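You operate a simulated robot arm through the tools that you are given. There is no shell and no other tool. Be economical: measure what you need, move in short steps, check, and stop when the job is done.

You run a simulated robot arm. Do the job below in one go: nothing can be reset, and whatever is moved stays where it is left.

JOB
Puff the grade 40 filter from the To do tray clean and stand it in the Ready tray.
Fine: in the filter box, hood shut; press the bellows till it shows clean; leave the hood open and the air valve shut. Set down upright: what you pick out. Where these are worked on the way, their far stop is far enough and under half their travel is too little: sliding hood.

It is judged by the outcome, as a careful person would: the job done as asked, and still so three seconds after it is handed in. It fails if anything else is knocked over, pushed out of place, dropped, spilled or broken.

ROBOT AND FRAMES
A 6-joint arm with a two-finger parallel gripper, fixed in place. Base frame: the origin is at the foot of the arm, x ahead of it, y to its left, z up; the work surface is at about z = 0.8. Readings come in m, rad, newtons and seconds.
With the tool pointing down near the work surface it reaches from about 0.24 to 0.64 m from the base axis. Its first joint turns from -1.152 to 1.152 rad. Payload 2.7 kg.
The TCP is the grasp point between the finger pads, 0.023 m short of the fingertips. In the tool frame z runs along the fingers and y along their closing line. The gripper opens to 0.094 m. The fingers are 0.038 m wide and 0.01 m thick; the gripper's body (0.054 by 0.096 m) begins 0.039 m behind the TCP.
Orientation is that of the tool frame in the base frame, as a unit quaternion [x, y, z, w]. With the fingers straight down and closing along the base's y, the tool's x points along the base's -x, its y along +y and its z along -z.

CONTROLS
- The arm moves only by the tool arm_command. Its argument "series" is a list of rows, each an object of numbers (a shift or turn left out is 0, a gripper value left out holds the last): "wx", "wy", "wz": the turn, a rotation vector about the tool's x, y, z in rad; "x", "y", "z": the shift along the tool's x, y, z in m; "fingers": the opening in per cent of the stroke, from 0 (shut) to 100 (fully open). In form: [{"wx": .., "wy": .., "wz": .., "x": .., "y": .., "z": .., "fingers": ..}, ...]. A call has 1 to 20 rows; each row shifts and turns the commanded pose from where the row before left it, along the tool's axes as they then stand. Each row takes 0.2 s and may step no farther than 0.05 m and 0.15 rad from the row before; otherwise, or with a gripper value out of range, the whole call is refused. Where a pose cannot be reached the arm comes as near as it can. A force on the tool above 50 N (or 10 N above the force at the start of the call, whichever is more), or a blocked arm, ends the call early, and 0.2 s more pass. The fingers move at their own pace (about 0.045 m/s each) and stop on an object; they squeeze with about 35 N. The grip force told is the motor's: it shows also when the fingers shut on nothing. Time passes only in rows, and 0.2 s behind the last, so rows that do not move let the fingers close. It gives the time, the measured TCP pose, the force on the tool (base axes), the opening and the grip force at its end, in the units of the frame above (readings bear some noise), with the torque about the TCP (base axes, N m) and any sound that the robot's microphone picked up, and new pictures: "show" is both (left out), scene, wrist or none.
- Cameras (640 x 400 px; columns grow to the right, rows downward): "scene" is fixed at [0.0866, -0.4499, 1.3911]; the picture's right is [0.62, -0.79, 0.00], its down [-0.54, -0.42, -0.73] and it looks along [0.57, 0.45, -0.68] (base axes); focal length 311 px, centre (320, 200). "wrist" rides on the gripper at [0.086, 0.016, -0.074] in the tool frame; the picture's right is [-0.18, 0.98, 0.00], its down [-0.58, -0.11, -0.81] and it looks along [-0.79, -0.15, 0.59] (tool axes); focal length 243 px, centre (320, 200). There is no depth. A picture from a camera that has moved, and an enlarged one, comes with that camera's place and axes in the base frame and with its lens.
- inspect(camera, box): a new picture of the part [left, top, right, bottom] of that camera's present view, enlarged. The clock stands still meanwhile.
- job_done(): hands the job in; it is judged then, once.

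Go step by step. Nothing tells you positions but the pictures and the camera data: compare them with the known pose of the tool, close in by small moves and look again before you grip or let go. The budget is 120 turns and 200 pictures, counting those below and the enlarged ones. Unless the task says otherwise, let go and move clear before handing in, and close with one line.

The tools are called after ">>>" as a command line: name --argument value ..., lists and objects as JSON in quotes. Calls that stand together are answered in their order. arm_command: Moves the arm, as the interface text tells. Its arguments: {"type":"object","properties":{"series":{"type":"array","items":{"type":"object","properties":{"wx":{"type":"number"},"wy":{"type":"number"},"wz":{"type":"number"},"x":{"type":"number"},"y":{"type":"number"},"z":{"type":"number"},"fingers":{"type":"number"}}}},"show":{"type":"string","enum":["both","scene","wrist","none"]}},"required":["series"]} The other tools are called the same way: inspect (camera, box) takes an enlarged picture of a part of a camera's view; job_done () hands the job in.

At the start:

```text
time_s: 0.0
eef_pos: [0.3345, 0.0203, 1.0984]
tool_rot: [0.0, 1.0, 0.0, -0.001]
contact_force: [0.0, 0.3, 0.7]
ft_torque: [-0.04, -0.03, 0.0]
width: 0.0943
finger_force: 0.1
```

scene: 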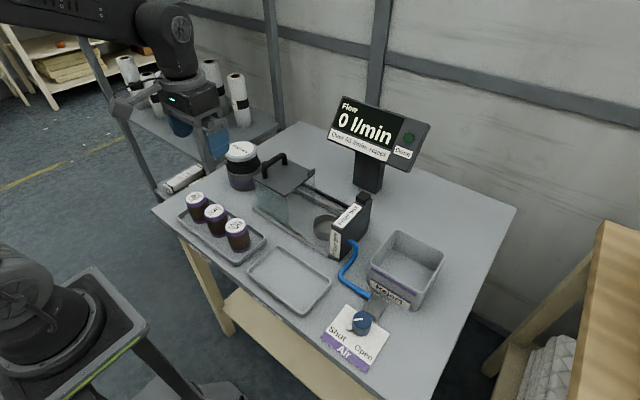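
wrist: 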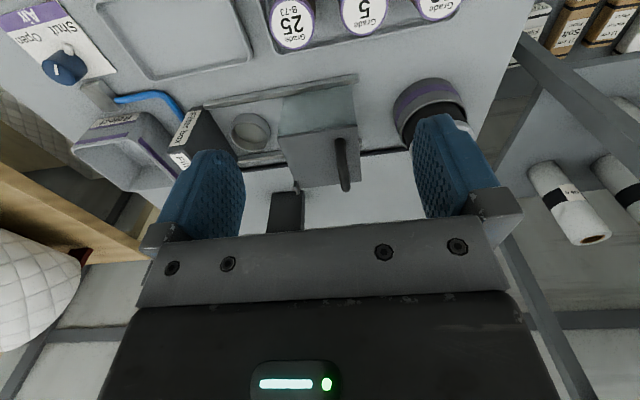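

I see a To do tray with three filters, an empty tray, a filter box with a hood, a display, an air valve, and a big jar. I'll enlarge the key parts first.

>>> inspect --camera "scene" --box '[150, 130, 350, 255]'

>>> inspect --camera "scene" --box '[310, 90, 470, 190]'

>>> inspect --camera "scene" --box '[230, 190, 454, 380]'

>>> inspect --camera "wrist" --box '[220, 0, 540, 200]'

```text
3.20 times, centred on (250, 192) of scene
camera zoom: at [0.0866, -0.4499, 1.3911], right [0.62, -0.79, 0.0], down [-0.54, -0.42, -0.73], along [0.57, 0.45, -0.68], focal length 995 px, centre (544, 224)
```

zoom: 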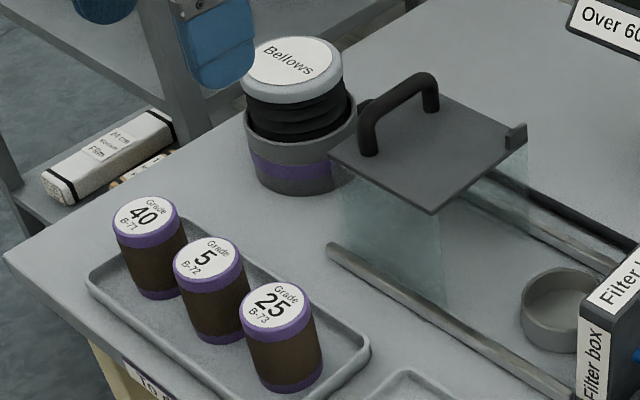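

```text
4.00 times, centred on (390, 140) of scene
camera zoom: at [0.0866, -0.4499, 1.3911], right [0.62, -0.79, 0.0], down [-0.54, -0.42, -0.73], along [0.57, 0.45, -0.68], focal length 1244 px, centre (40, 440)
```

zoom: 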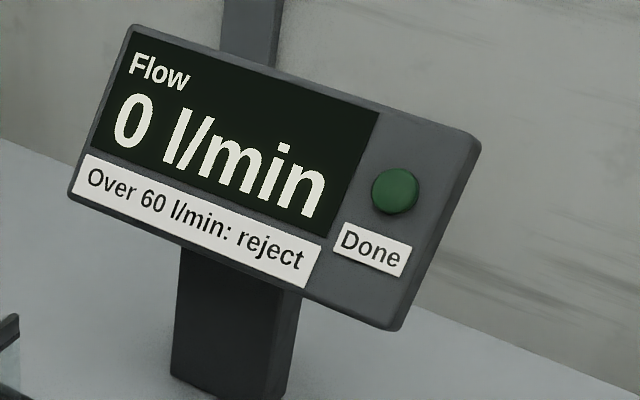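

```text
2.11 times, centred on (342, 285) of scene
camera zoom: at [0.0866, -0.4499, 1.3911], right [0.62, -0.79, 0.0], down [-0.54, -0.42, -0.73], along [0.57, 0.45, -0.68], focal length 655 px, centre (274, 21)
```

zoom: 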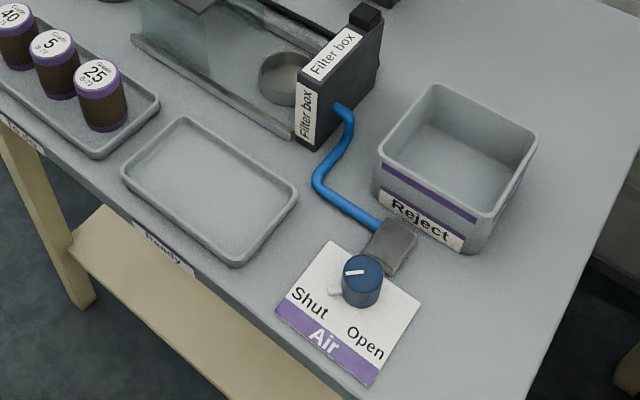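

```text
2.00 times, centred on (380, 100) of wrist
camera zoom: at [0.2478, 0.0371, 1.173], right [0.18, 0.98, 0.0], down [0.58, -0.11, 0.81], along [0.79, -0.15, -0.59], focal length 485 px, centre (200, 400)
```

zoom: 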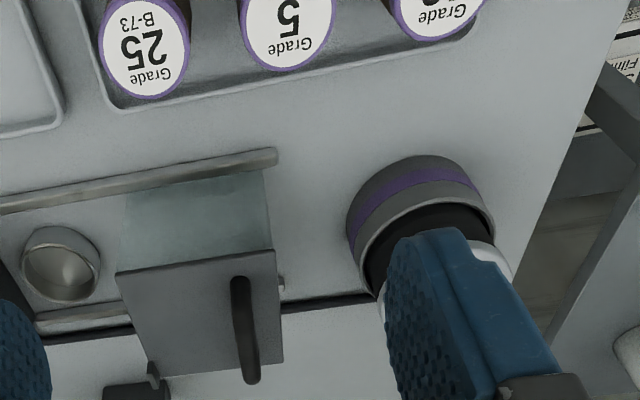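

>>> inspect --camera "scene" --box '[315, 285, 411, 375]'

>>> inspect --camera "scene" --box '[170, 215, 298, 295]'

>>> inspect --camera "scene" --box '[230, 140, 390, 240]'

```text
4.44 times, centred on (363, 330) of scene
camera zoom: at [0.0866, -0.4499, 1.3911], right [0.62, -0.79, 0.0], down [-0.54, -0.42, -0.73], along [0.57, 0.45, -0.68], focal length 1382 px, centre (129, -378)
```

zoom: 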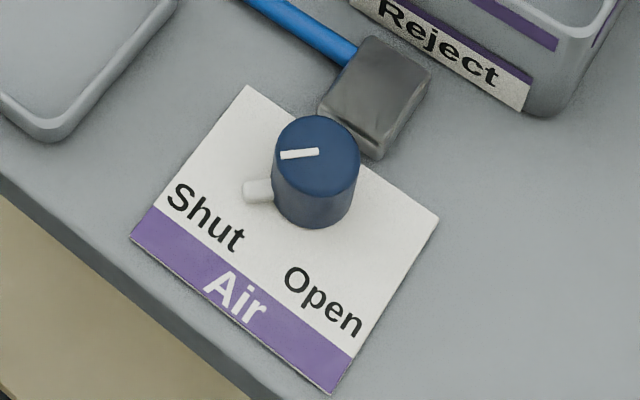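

```text
5.00 times, centred on (234, 255) of scene
camera zoom: at [0.0866, -0.4499, 1.3911], right [0.62, -0.79, 0.0], down [-0.54, -0.42, -0.73], along [0.57, 0.45, -0.68], focal length 1555 px, centre (750, -75)
```

zoom: 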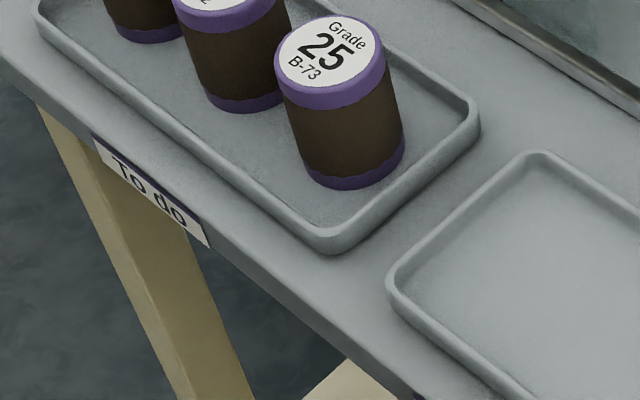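

```text
4.00 times, centred on (310, 190) of scene
camera zoom: at [0.0866, -0.4499, 1.3911], right [0.62, -0.79, 0.0], down [-0.54, -0.42, -0.73], along [0.57, 0.45, -0.68], focal length 1244 px, centre (360, 240)
```

zoom: 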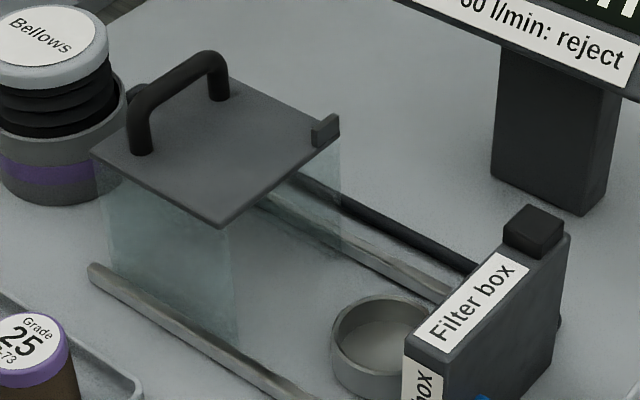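

The hose and labels are clear: valve is at Shut, hood is open. I turn the gripper a quarter turn so it closes along x, then go above filter 40 (about x 0.338, y 0.14).

>>> arm_command --series '[{"wz": -0.1428, "fingers": 100}, {"wz": -0.1428}, {"wz": -0.1428}, {"wz": -0.1428}, {"wz": -0.1428}, {"wz": -0.1428}, {"wz": -0.1428}, {"wz": -0.1428}, {"wz": -0.1428}, {"wz": -0.1428}, {"wz": -0.1428}, {"x": -0.04, "z": 0.03}, {"x": -0.04, "z": 0.03}, {"x": -0.04, "y": -0.0035, "z": 0.03}, {}]'

```text
refused: row 14 steps farther than a row can; nothing moved
```

>>> arm_command --series '[{"wz": -0.1428, "fingers": 100}, {"wz": -0.1428}, {"wz": -0.1428}, {"wz": -0.1428}, {"wz": -0.1428}, {"wz": -0.1428}, {"wz": -0.1428}, {"wz": -0.1428}, {"wz": -0.1428}, {"wz": -0.1428}, {"wz": -0.1428}, {"x": -0.03, "z": 0.025}, {"x": -0.03, "z": 0.025}, {"x": -0.03, "z": 0.025}, {"x": -0.03, "y": -0.0035, "z": 0.025}, {}]'

```text
time_s: 3.4
eef_pos: [0.3386, 0.1402, 0.9982]
tool_rot: [0.707, -0.707, 0.0, 0.0]
contact_force: [0.6, 0.1, -0.2]
ft_torque: [-0.05, -0.03, -0.01]
width: 0.0941
finger_force: 0.1
camera wrist: at [0.3221, 0.0544, 1.0733], right [-0.98, 0.18, 0.0], down [0.11, 0.58, 0.81], along [0.15, 0.79, -0.59], focal length 243 px, centre (320, 200)
```

scene: 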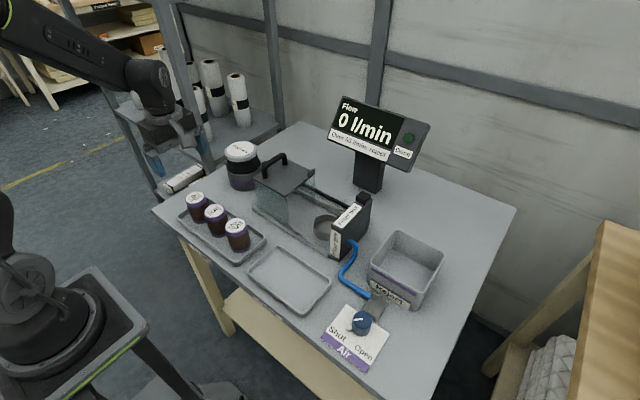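
wrist: 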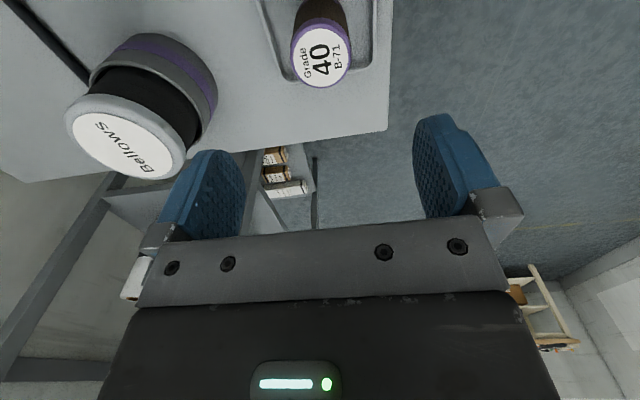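

Filter 40 measures at about (0.337, 0.138), top near z 0.875. Descend with the fingers at 75 %, keeping the tips above the tray rim.

>>> arm_command --series '[{"fingers": 78, "z": 0.03, "x": 0.001, "y": 0.001}, {"z": 0.03}, {"z": 0.03}, {"z": 0.025}, {}]'

>>> inspect --camera "scene" --box '[140, 140, 300, 240]'

```text
time_s: 4.6
eef_pos: [0.3371, 0.1395, 0.8826]
tool_rot: [-0.707, 0.708, 0.0, 0.001]
contact_force: [0.1, 0.0, 0.7]
ft_torque: [-0.02, -0.02, 0.05]
width: 0.0733
finger_force: 0.0
camera wrist: at [0.3205, 0.0532, 0.958], right [-0.98, 0.18, 0.0], down [0.11, 0.58, 0.81], along [0.15, 0.79, -0.59], focal length 243 px, centre (320, 200)
```

scene: 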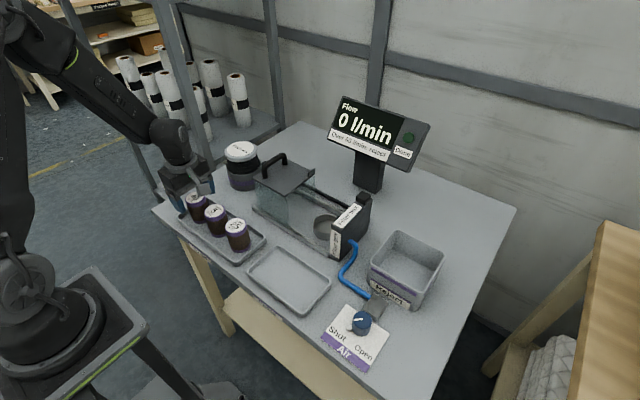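
wrist: 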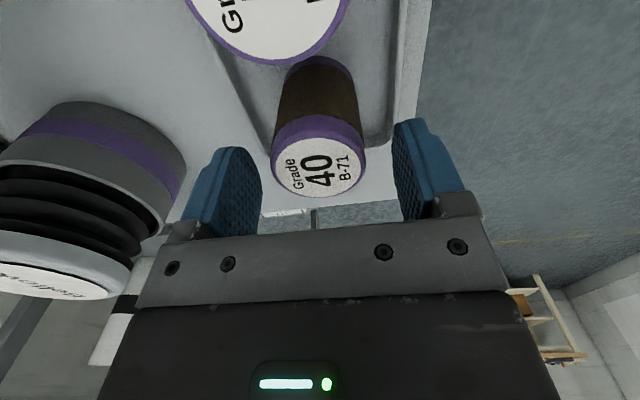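

```text
4.00 times, centred on (220, 190) of scene
camera zoom: at [0.0866, -0.4499, 1.3911], right [0.62, -0.79, 0.0], down [-0.54, -0.42, -0.73], along [0.57, 0.45, -0.68], focal length 1244 px, centre (720, 240)
```

zoom: 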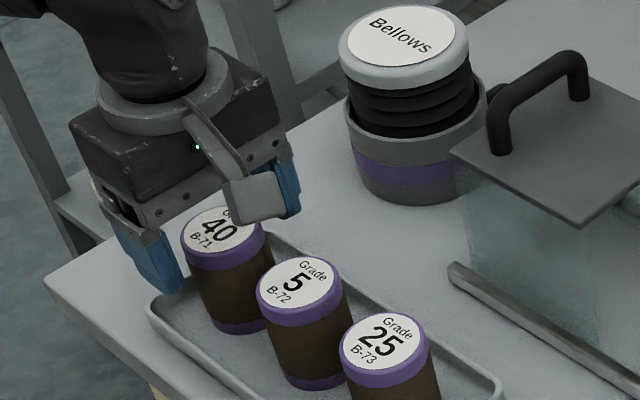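

Aligned with the filter (top about z 0.868). Going down to z≈0.85 and closing.

>>> arm_command --series '[{"z": 0.017}, {"z": 0.017}, {"fingers": 30}, {}, {}, {}, {}]'

```text
time_s: 6.2
eef_pos: [0.3363, 0.1394, 0.8494]
tool_rot: [-0.707, 0.707, 0.0, 0.0]
contact_force: [0.2, 0.1, 0.0]
ft_torque: [-0.03, -0.03, 0.01]
width: 0.0469
finger_force: 35.0
camera wrist: at [0.3208, 0.0534, 0.9244], right [-0.98, 0.18, 0.0], down [0.11, 0.58, 0.81], along [0.15, 0.79, -0.59], focal length 243 px, centre (320, 200)
```

scene: 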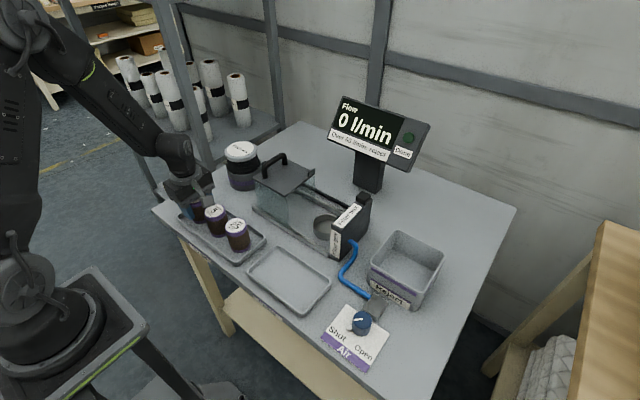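
wrist: 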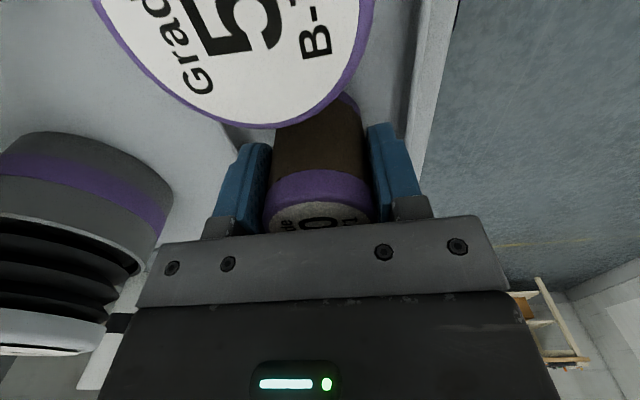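

Filter gripped. Lift straight up, then turn back so the fingers close along y.

>>> arm_command --series '[{"z": -0.02}, {"z": -0.03}, {"z": -0.04}, {"z": -0.04}, {"z": -0.04}, {"wz": 0.1428}, {"wz": 0.1428}, {"wz": 0.1428}, {"wz": 0.1428}, {"wz": 0.1428}, {"wz": 0.1428}, {"wz": 0.1428}, {"wz": 0.1428}, {"wz": 0.1428}, {"wz": 0.1428}, {"wz": 0.1428}, {}]'

```text
time_s: 9.8
eef_pos: [0.3365, 0.1405, 1.0192]
tool_rot: [0.001, 1.0, 0.0, 0.0]
contact_force: [-0.6, 0.3, -1.3]
ft_torque: [0.0, -0.01, -0.02]
width: 0.047
finger_force: 34.8
camera wrist: at [0.2503, 0.1563, 1.0941], right [0.19, 0.98, 0.0], down [0.58, -0.11, 0.81], along [0.79, -0.15, -0.59], focal length 243 px, centre (320, 200)
```

scene: 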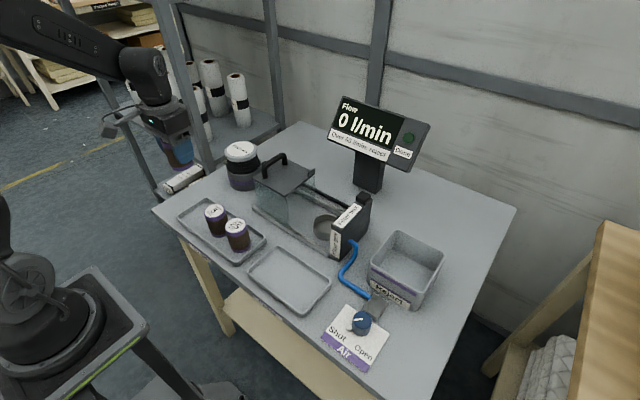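
wrist: 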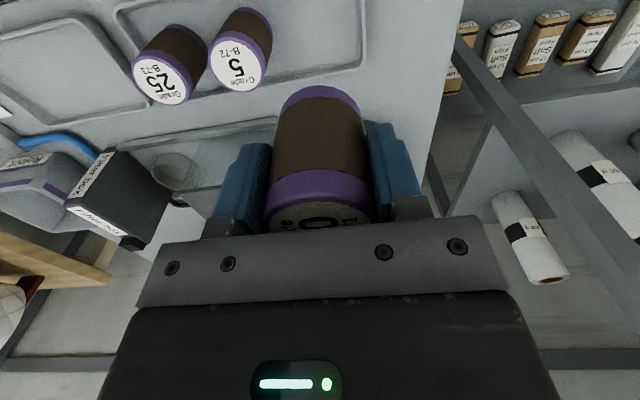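

>>> arm_command --series '[{"y": -0.04}, {"y": -0.04}, {"y": -0.04}, {"y": -0.04}, {"y": -0.04, "x": -0.02}, {"y": -0.04, "x": -0.02}, {"y": -0.0345, "x": -0.03}, {"x": -0.03}, {}]'

>>> inspect --camera "scene" --box '[260, 140, 420, 270]'

```text
time_s: 11.8
eef_pos: [0.4381, -0.1349, 1.0197]
tool_rot: [0.0, 1.0, 0.0, 0.0]
contact_force: [0.2, -0.5, -1.0]
ft_torque: [-0.02, 0.02, 0.01]
width: 0.047
finger_force: 35.5
camera wrist: at [0.3511, -0.118, 1.0943], right [0.18, 0.98, 0.0], down [0.58, -0.11, 0.81], along [0.79, -0.15, -0.59], focal length 243 px, centre (320, 200)
```

scene: 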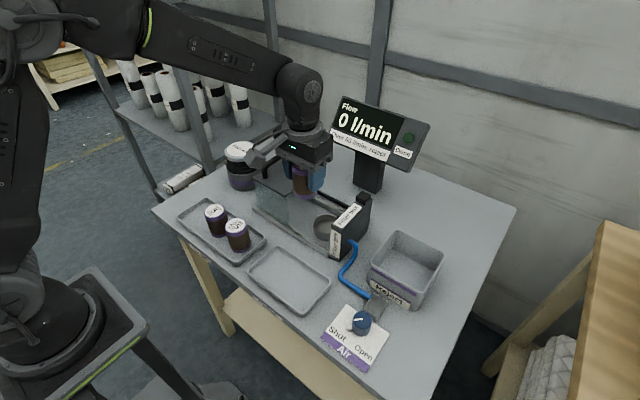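
wrist: 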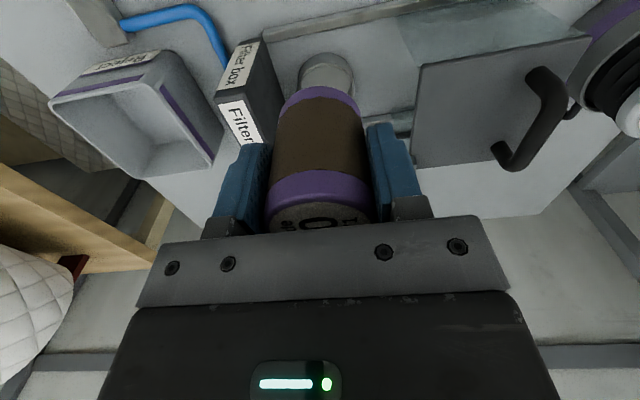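

```text
3.08 times, centred on (340, 205) of scene
camera zoom: at [0.0866, -0.4499, 1.3911], right [0.62, -0.79, 0.0], down [-0.54, -0.42, -0.73], along [0.57, 0.45, -0.68], focal length 957 px, centre (258, 185)
```

zoom: 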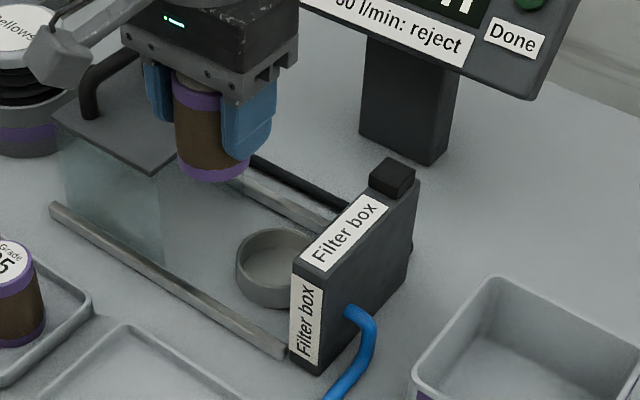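

>>> inspect --camera "wrist" --box '[190, 20, 430, 170]'

```text
2.67 times, centred on (310, 95) of wrist
camera zoom: at [0.3511, -0.118, 1.0943], right [0.18, 0.98, 0.0], down [0.58, -0.11, 0.81], along [0.79, -0.15, -0.59], focal length 647 px, centre (347, 480)
```

zoom: 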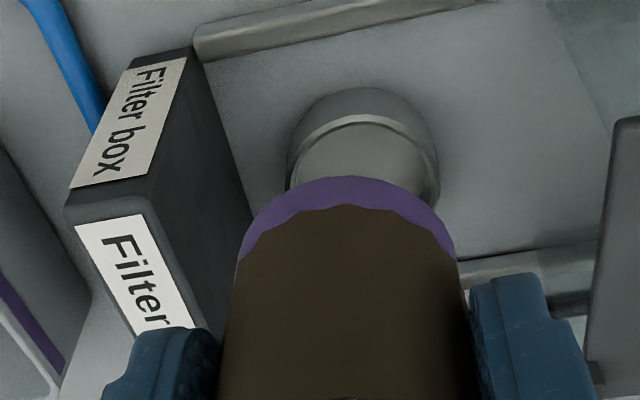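

Cup is at about (0.502, -0.138), rim z≈0.826; block face at y≈-0.195, so clear. Go above and lower partway.

>>> arm_command --series '[{"x": -0.032, "y": -0.0036}, {"x": -0.032}, {"z": 0.03}, {"z": 0.03}, {"z": 0.03}, {"z": 0.025}, {}]'

>>> inspect --camera "scene" --box '[280, 170, 380, 255]'

>>> inspect --camera "wrist" --box '[190, 20, 430, 170]'

```text
time_s: 13.4
eef_pos: [0.5007, -0.139, 0.9025]
tool_rot: [0.0, 1.0, 0.0, 0.0]
contact_force: [-1.0, 0.4, -0.2]
ft_torque: [-0.03, -0.01, -0.02]
width: 0.0466
finger_force: 35.4
camera wrist: at [0.4142, -0.1217, 0.9781], right [0.18, 0.98, 0.0], down [0.58, -0.11, 0.81], along [0.79, -0.15, -0.59], focal length 243 px, centre (320, 200)
```

scene: 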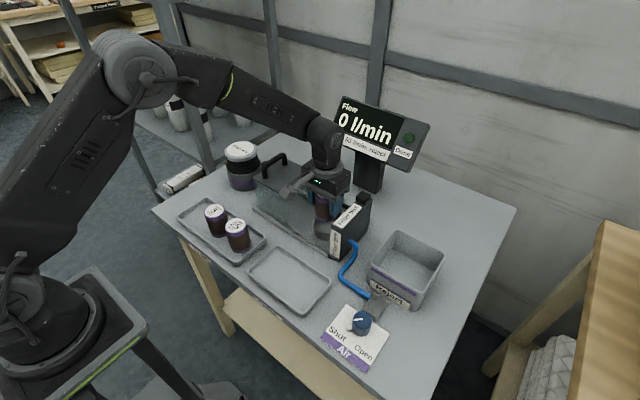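
wrist: 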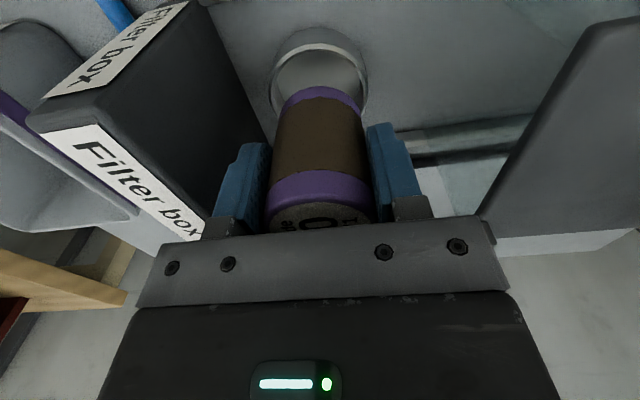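

```text
4.71 times, centred on (330, 212) of scene
camera zoom: at [0.0866, -0.4499, 1.3911], right [0.62, -0.79, 0.0], down [-0.54, -0.42, -0.73], along [0.57, 0.45, -0.68], focal length 1464 px, centre (273, 141)
```

zoom: 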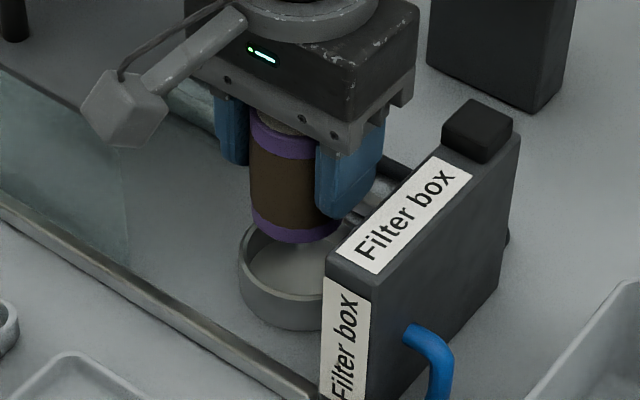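

```text
2.67 times, centred on (310, 95) of wrist
camera zoom: at [0.4142, -0.1217, 0.9781], right [0.18, 0.98, 0.0], down [0.58, -0.11, 0.81], along [0.79, -0.15, -0.59], focal length 647 px, centre (347, 480)
```

zoom: 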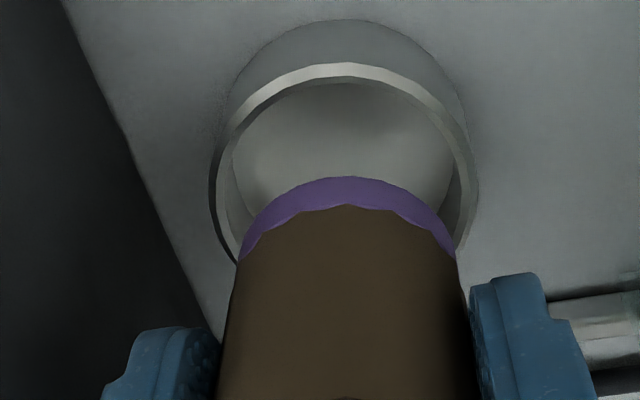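

Filter and cup line up within about 2 mm. Small correction and lower it into the cup.

>>> arm_command --series '[{"x": -0.0015, "y": -0.0012, "z": 0.01}, {"z": 0.015}, {"z": 0.012}, {"z": 0.008}, {"z": 0.004}, {"z": 0.002}, {}]'

>>> inspect --camera "scene" --box '[280, 170, 380, 255]'

```text
time_s: 15.0
eef_pos: [0.5033, -0.1396, 0.854]
tool_rot: [0.0, 1.0, 0.0, 0.0]
contact_force: [0.3, -0.3, -0.6]
ft_torque: [0.01, -0.02, -0.03]
width: 0.0468
finger_force: 34.8
camera wrist: at [0.416, -0.1228, 0.9279], right [0.18, 0.98, 0.0], down [0.58, -0.11, 0.81], along [0.79, -0.15, -0.59], focal length 243 px, centre (320, 200)
```

scene: 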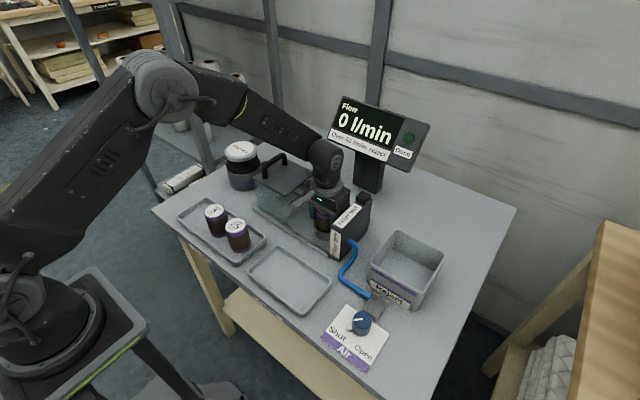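
wrist: 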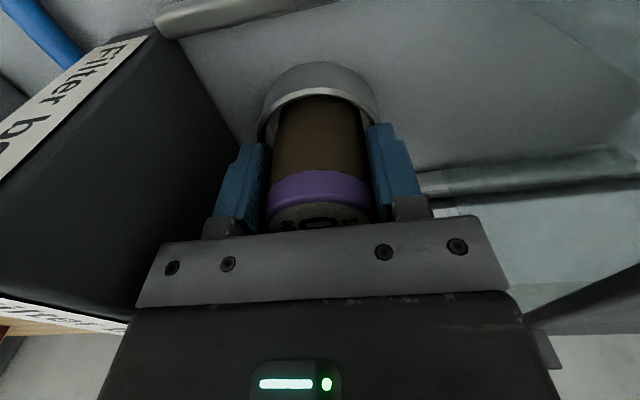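

```text
4.71 times, centred on (330, 212) of scene
camera zoom: at [0.0866, -0.4499, 1.3911], right [0.62, -0.79, 0.0], down [-0.54, -0.42, -0.73], along [0.57, 0.45, -0.68], focal length 1464 px, centre (273, 141)
```

zoom: 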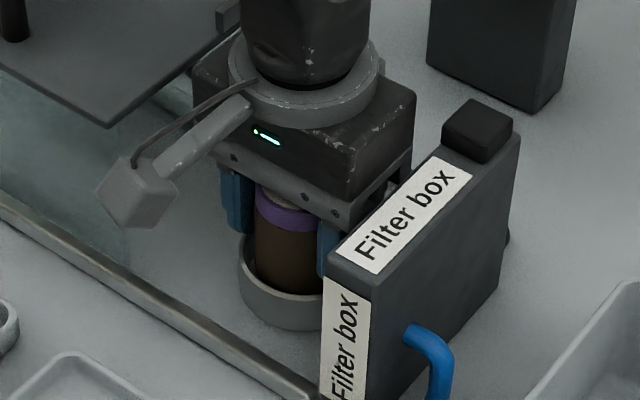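

Inside the cup. I creep down until contact.

>>> arm_command --series '[{"z": 0.002}, {"z": 0.001}, {"z": 0.001}, {}]' --show "none"

```text
time_s: 16.0
eef_pos: [0.5029, -0.1418, 0.8504]
tool_rot: [0.001, 1.0, 0.0, 0.002]
contact_force: [-2.1, 1.1, 4.2]
ft_torque: [0.07, 0.1, 0.03]
width: 0.047
finger_force: 34.9
```

Seated (4 N). Open a little and rise straight up.

>>> arm_command --series '[{"fingers": 66}, {}, {}, {"z": -0.02}, {"z": -0.03}, {"z": -0.04}, {"z": -0.04}, {"z": -0.03}, {}]'

>>> inspect --camera "scene" --box '[230, 140, 390, 240]'

```text
time_s: 18.0
eef_pos: [0.5041, -0.1396, 1.0091]
tool_rot: [0.0, 1.0, 0.001, 0.0]
contact_force: [0.2, -0.1, 0.5]
ft_torque: [0.02, 0.03, -0.04]
width: 0.0618
finger_force: 0.1
camera wrist: at [0.4162, -0.1227, 1.084], right [0.18, 0.98, 0.0], down [0.58, -0.11, 0.81], along [0.79, -0.15, -0.59], focal length 243 px, centre (320, 200)
```

scene: 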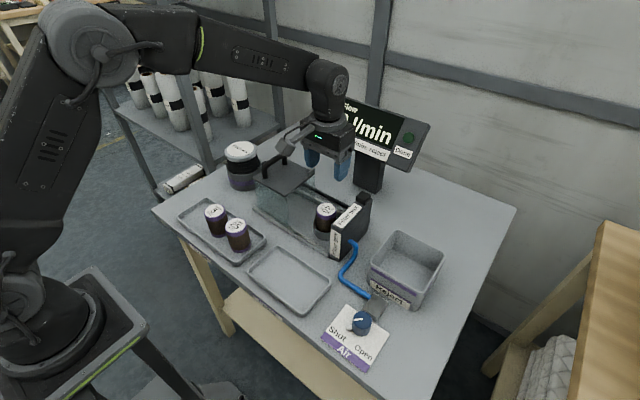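
wrist: 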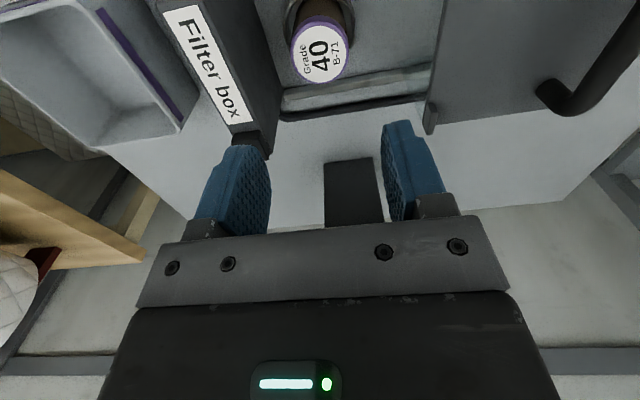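

```text
4.00 times, centred on (310, 190) of scene
camera zoom: at [0.0866, -0.4499, 1.3911], right [0.62, -0.79, 0.0], down [-0.54, -0.42, -0.73], along [0.57, 0.45, -0.68], focal length 1244 px, centre (360, 240)
```

zoom: 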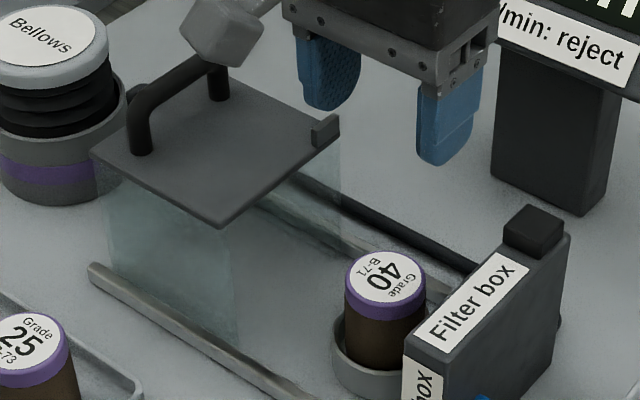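

Filter stands in the cup. Next the hood handle (about x 0.51, y 0.031, top z 0.942).

>>> arm_command --series '[{"y": 0.042}, {"y": 0.043}, {"y": 0.043}, {"y": 0.043}, {"z": 0.025}, {}]'

>>> inspect --camera "scene" --box '[210, 110, 338, 190]'

```text
time_s: 19.4
eef_pos: [0.5031, 0.032, 0.9835]
tool_rot: [0.0, 1.0, 0.0, 0.0]
contact_force: [-0.6, 0.6, 0.0]
ft_torque: [-0.01, 0.02, 0.0]
width: 0.062
finger_force: 0.1
camera wrist: at [0.4158, 0.0483, 1.0583], right [0.18, 0.98, 0.0], down [0.58, -0.11, 0.81], along [0.79, -0.15, -0.59], focal length 243 px, centre (320, 200)
```

scene: 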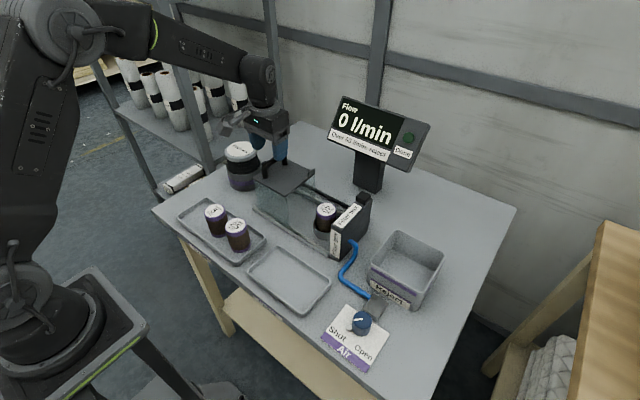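
wrist: 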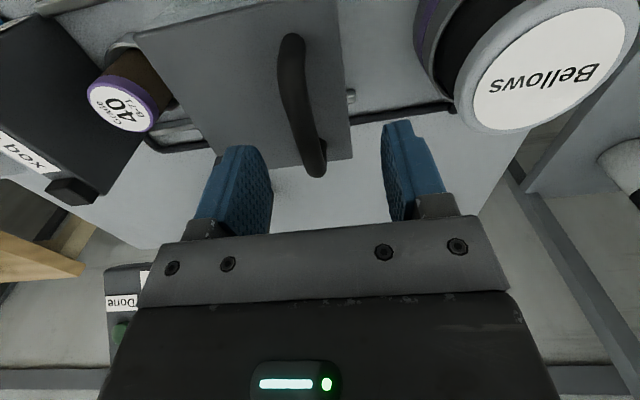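

```text
5.00 times, centred on (274, 150) of scene
camera zoom: at [0.0866, -0.4499, 1.3911], right [0.62, -0.79, 0.0], down [-0.54, -0.42, -0.73], along [0.57, 0.45, -0.68], focal length 1555 px, centre (550, 450)
```

zoom: 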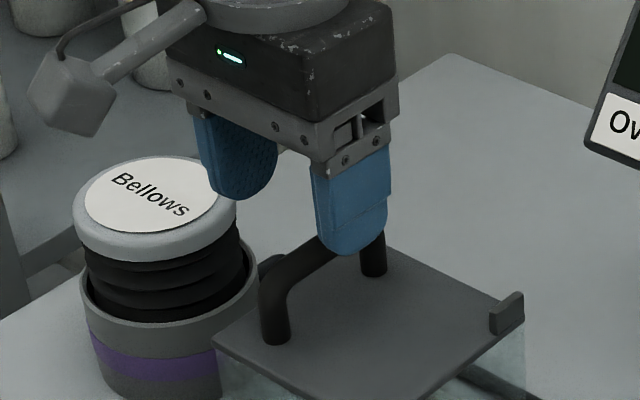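

>>> arm_command --series '[{"y": -0.007, "z": 0.02}, {"z": 0.015}, {"z": 0.008}, {"fingers": 0}, {}, {}, {}, {}]'

>>> inspect --camera "scene" --box '[210, 110, 338, 190]'

```text
time_s: 21.2
eef_pos: [0.5033, 0.0251, 0.9408]
tool_rot: [0.0, 1.0, 0.001, 0.0]
contact_force: [1.0, -0.4, -3.4]
ft_torque: [0.02, -0.2, -0.06]
width: 0.0136
finger_force: 44.8
camera wrist: at [0.4159, 0.0409, 1.0152], right [0.18, 0.98, 0.0], down [0.58, -0.11, 0.81], along [0.79, -0.15, -0.59], focal length 243 px, centre (320, 200)
```

scene: 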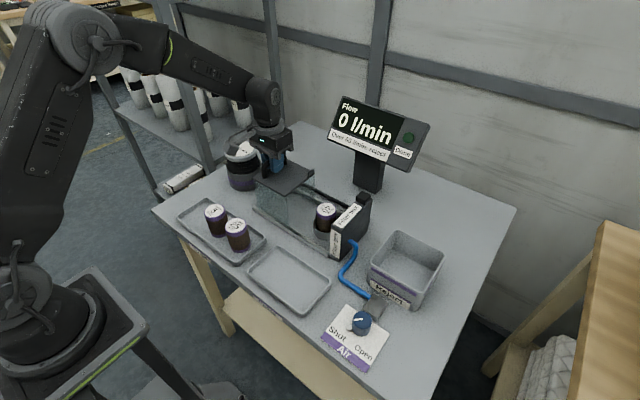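
wrist: 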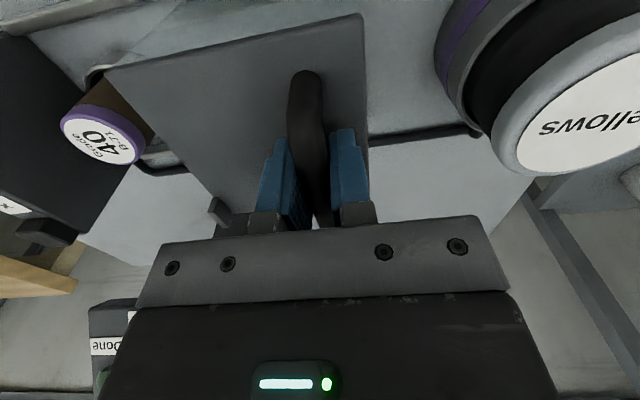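

```text
5.00 times, centred on (274, 150) of scene
camera zoom: at [0.0866, -0.4499, 1.3911], right [0.62, -0.79, 0.0], down [-0.54, -0.42, -0.73], along [0.57, 0.45, -0.68], focal length 1555 px, centre (550, 450)
```

zoom: 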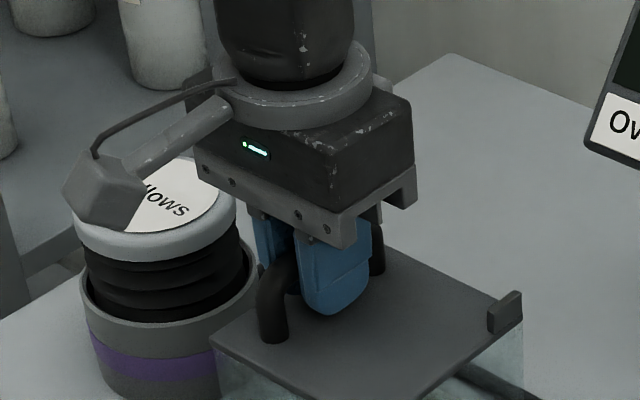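

Handle gripped. Slide the hood toward -y in small steps.

>>> arm_command --series '[{"y": -0.01}, {"y": -0.015}, {"y": -0.015}, {"y": -0.015}, {"y": -0.015}]'

>>> inspect --camera "scene" --box '[230, 140, 390, 240]'

```text
time_s: 22.4
eef_pos: [0.5043, -0.047, 0.9403]
tool_rot: [-0.001, 1.0, 0.0, -0.001]
contact_force: [6.2, 0.5, -16.3]
ft_torque: [-0.02, -0.29, -0.08]
width: 0.0136
finger_force: 45.2
camera wrist: at [0.416, -0.0296, 1.0153], right [0.18, 0.98, 0.0], down [0.58, -0.11, 0.81], along [0.79, -0.15, -0.59], focal length 243 px, centre (320, 200)
```

scene: 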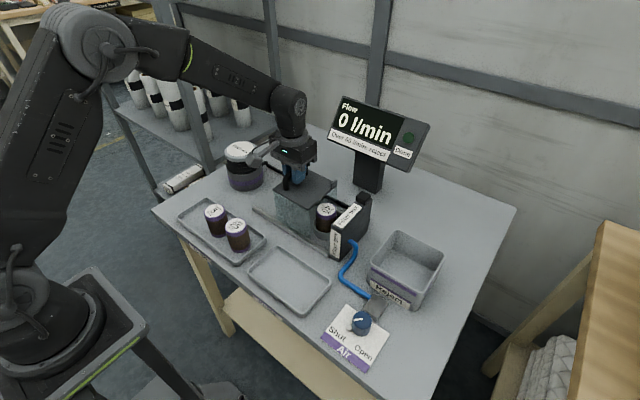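
wrist: 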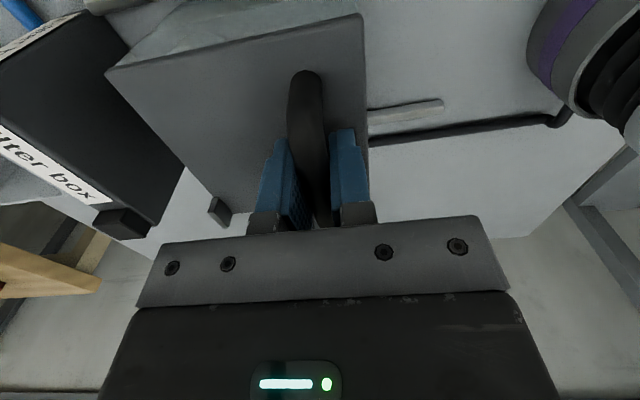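

```text
4.00 times, centred on (310, 190) of scene
camera zoom: at [0.087, -0.4499, 1.391], right [0.62, -0.79, 0.0], down [-0.54, -0.42, -0.73], along [0.57, 0.45, -0.68], focal length 1244 px, centre (360, 240)
```

zoom: 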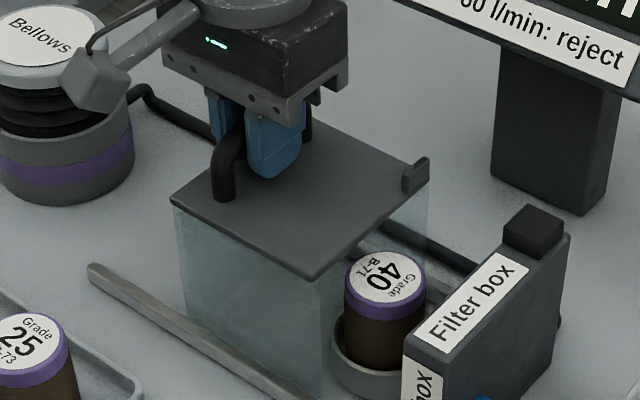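

Sliding well; the front is clear of the filter top. Continue toward the stop.

>>> arm_command --series '[{"y": -0.015, "z": 0.0005}, {"y": -0.015, "z": 0.0005}, {"y": -0.012}, {"y": -0.008}, {"y": -0.005}]'

>>> inspect --camera "scene" --box '[230, 140, 390, 240]'

```text
time_s: 23.6
eef_pos: [0.5017, -0.1012, 0.9397]
tool_rot: [0.0, 1.0, 0.0, 0.0]
contact_force: [-3.5, -0.5, -0.4]
ft_torque: [-0.01, 0.83, -0.09]
width: 0.0136
finger_force: 45.4
camera wrist: at [0.4159, -0.0844, 1.0153], right [0.18, 0.98, 0.0], down [0.58, -0.11, 0.81], along [0.79, -0.15, -0.59], focal length 243 px, centre (320, 200)
```

scene: 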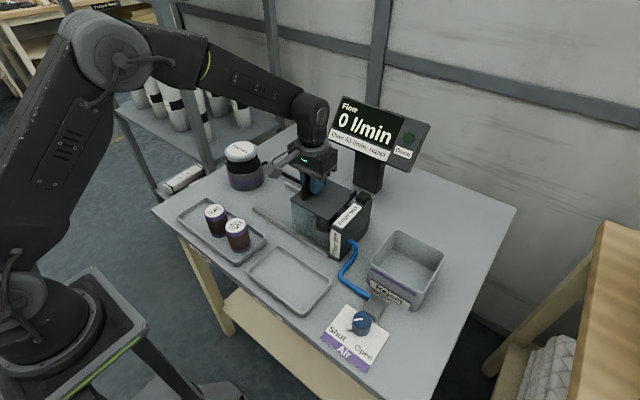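
wrist: 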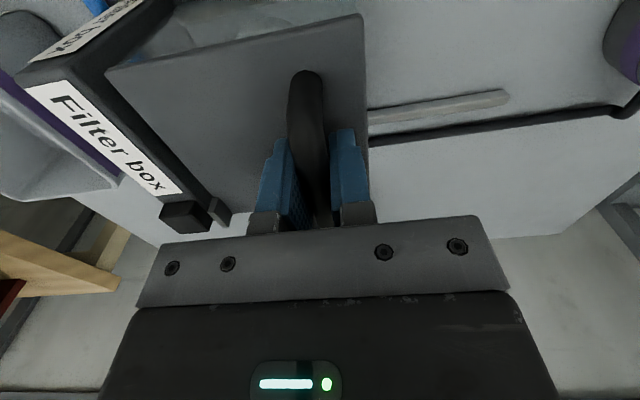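

```text
4.00 times, centred on (310, 190) of scene
camera zoom: at [0.0865, -0.4499, 1.3911], right [0.62, -0.79, 0.0], down [-0.54, -0.42, -0.73], along [0.57, 0.45, -0.68], focal length 1244 px, centre (360, 240)
```

zoom: 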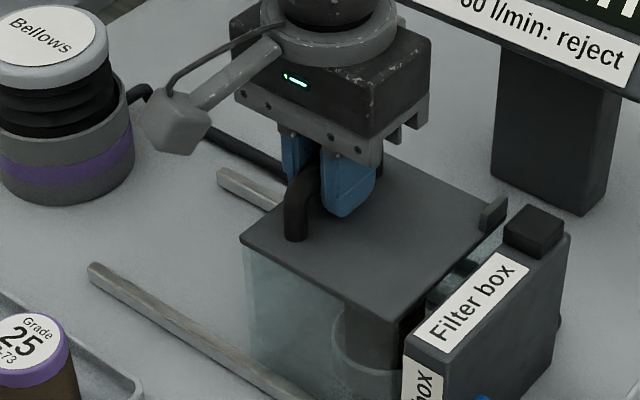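

>>> arm_command --series '[{"y": -0.004}, {"y": -0.003}, {"y": -0.003}, {"y": -0.003}, {"y": -0.002}]'

>>> inspect --camera "scene" --box '[230, 140, 390, 240]'

```text
time_s: 24.8
eef_pos: [0.5032, -0.1108, 0.9404]
tool_rot: [-0.001, 1.0, 0.004, -0.001]
contact_force: [-14.1, 40.3, 4.6]
ft_torque: [-0.16, -0.96, -0.38]
width: 0.0135
finger_force: 44.6
camera wrist: at [0.4159, -0.0945, 1.0153], right [0.18, 0.98, 0.01], down [0.58, -0.11, 0.81], along [0.79, -0.14, -0.59], focal length 243 px, centre (320, 200)
```

scene: 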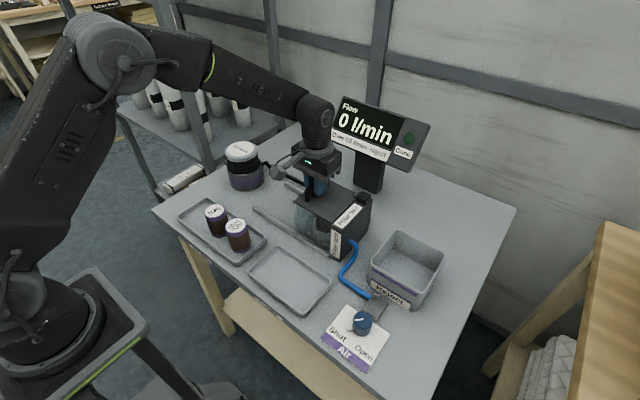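
wrist: 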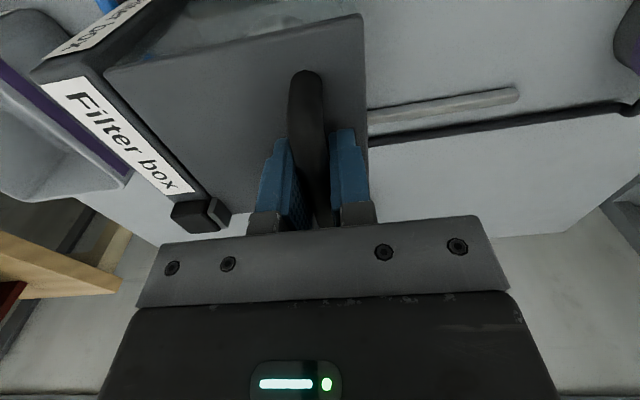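

```text
4.00 times, centred on (310, 190) of scene
camera zoom: at [0.0861, -0.4488, 1.3915], right [0.62, -0.79, 0.0], down [-0.54, -0.42, -0.73], along [0.57, 0.45, -0.68], focal length 1244 px, centre (360, 240)
```

zoom: 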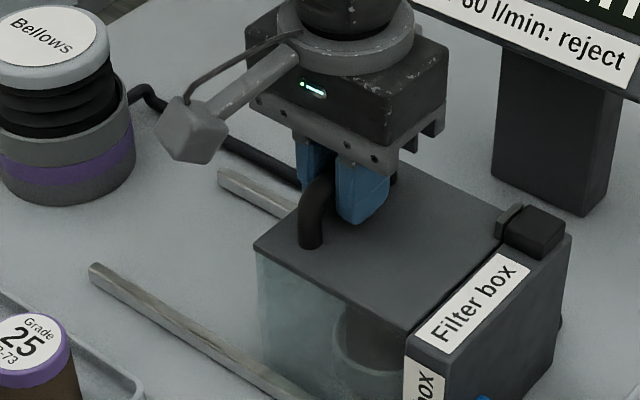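

Hood at its stop (40 N). Ease off, release, rise, and go over the bellows with fingers shut.

>>> arm_command --series '[{"y": 0.0045}, {"fingers": 50}, {}, {}, {"z": -0.03}, {"z": -0.03}, {"y": 0.04, "fingers": 0}, {"y": 0.04}, {"y": 0.04}, {"y": 0.04}, {"y": 0.04}, {"y": 0.04}, {"y": 0.04, "x": -0.01}, {}]'

>>> inspect --camera "scene" --box '[200, 110, 400, 235]'

```text
time_s: 27.8
eef_pos: [0.5145, 0.1688, 1.0013]
tool_rot: [0.0, 1.0, 0.0, 0.0]
contact_force: [0.0, -0.3, -1.1]
ft_torque: [-0.04, -0.01, -0.02]
width: 0.0
finger_force: 34.9
camera wrist: at [0.4272, 0.1859, 1.0758], right [0.18, 0.98, 0.0], down [0.58, -0.11, 0.81], along [0.79, -0.15, -0.59], focal length 243 px, centre (320, 200)
```

scene: 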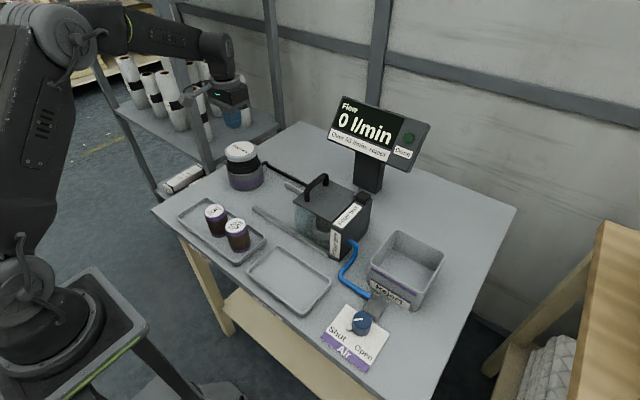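
wrist: 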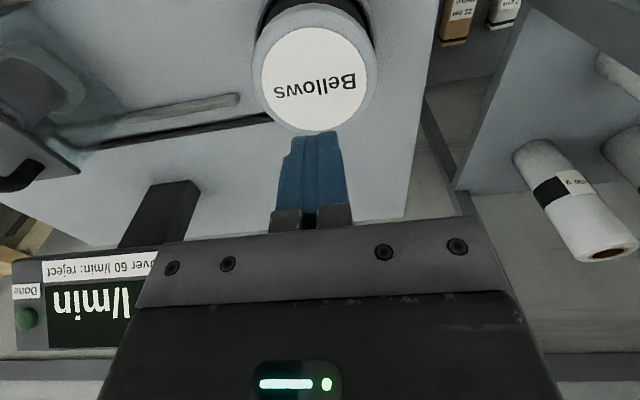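

```text
3.20 times, centred on (300, 172) of scene
camera zoom: at [0.0866, -0.4499, 1.3911], right [0.62, -0.79, 0.0], down [-0.54, -0.42, -0.73], along [0.57, 0.45, -0.68], focal length 995 px, centre (384, 288)
```

zoom: 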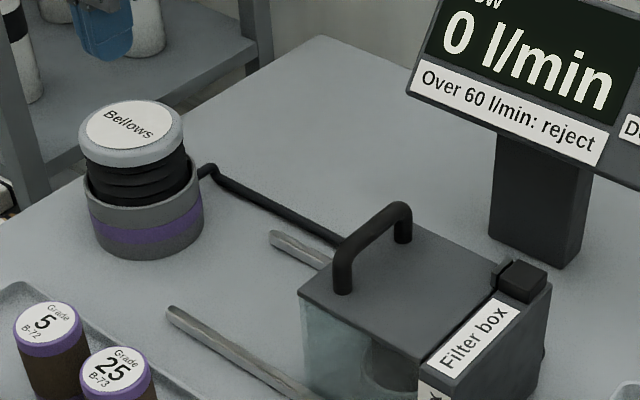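

Over the bellows. Press down gently, watching force and display.

>>> arm_command --series '[{"z": 0.03, "x": 0.002}, {"z": 0.03}, {"z": 0.012}, {"z": 0.01}, {"z": 0.008}, {}]'

>>> inspect --camera "scene" --box '[310, 90, 470, 190]'

```text
time_s: 29.2
eef_pos: [0.5114, 0.1678, 0.9088]
tool_rot: [0.0, 1.0, 0.001, 0.0]
contact_force: [5.0, 2.5, 6.4]
ft_torque: [0.02, -0.14, 0.03]
width: 0.0
finger_force: 34.7
camera wrist: at [0.4244, 0.1849, 0.9852], right [0.18, 0.98, 0.0], down [0.58, -0.11, 0.81], along [0.79, -0.15, -0.59], focal length 243 px, centre (320, 200)
```

scene: 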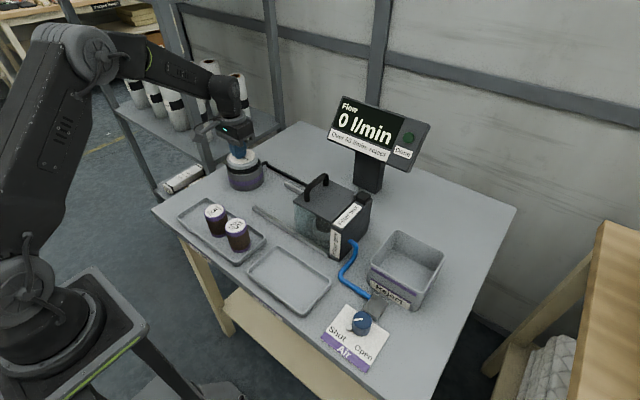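
wrist: 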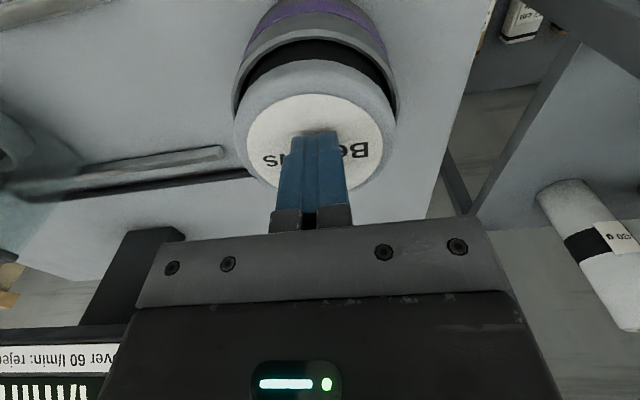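

```text
4.00 times, centred on (390, 140) of scene
camera zoom: at [0.0866, -0.4499, 1.3911], right [0.62, -0.79, 0.0], down [-0.54, -0.42, -0.73], along [0.57, 0.45, -0.68], focal length 1244 px, centre (40, 440)
```

zoom: 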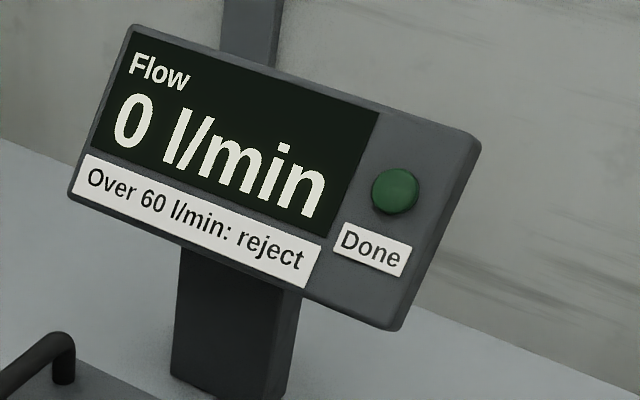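

Bellows gives (6 N). Press fuller.

>>> arm_command --series '[{"z": 0.006}, {"z": 0.006}, {"z": 0.005}, {}]' --show "scene"

>>> inspect --camera "scene" --box '[310, 90, 470, 190]'

```text
time_s: 30.2
eef_pos: [0.5106, 0.1679, 0.8982]
tool_rot: [0.0, 1.0, 0.001, 0.003]
contact_force: [-16.2, -11.1, 46.5]
ft_torque: [-0.33, 0.21, -0.07]
width: 0.0
finger_force: 35.0
```

scene: 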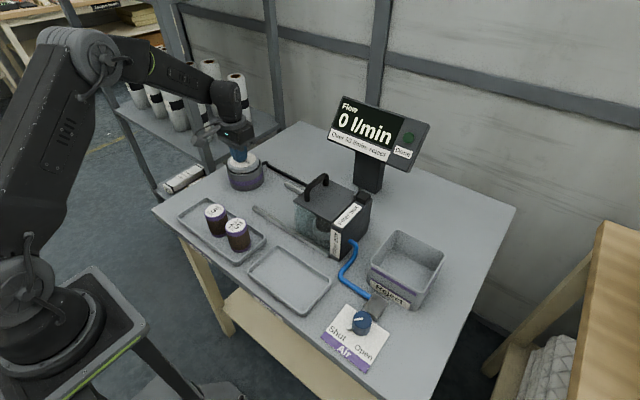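

```text
4.00 times, centred on (390, 140) of scene
camera zoom: at [0.0854, -0.4504, 1.391], right [0.62, -0.79, 0.0], down [-0.54, -0.42, -0.73], along [0.58, 0.45, -0.68], focal length 1244 px, centre (40, 440)
```

zoom: 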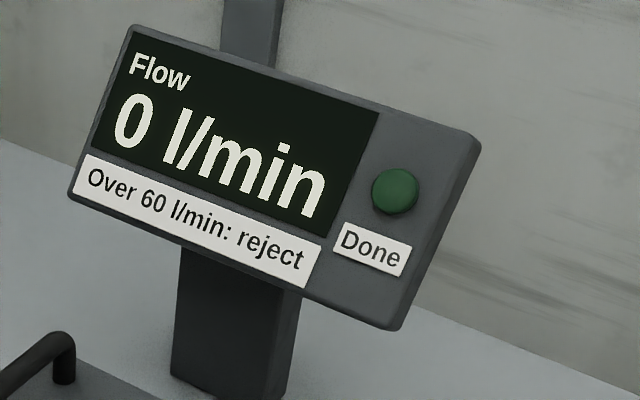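

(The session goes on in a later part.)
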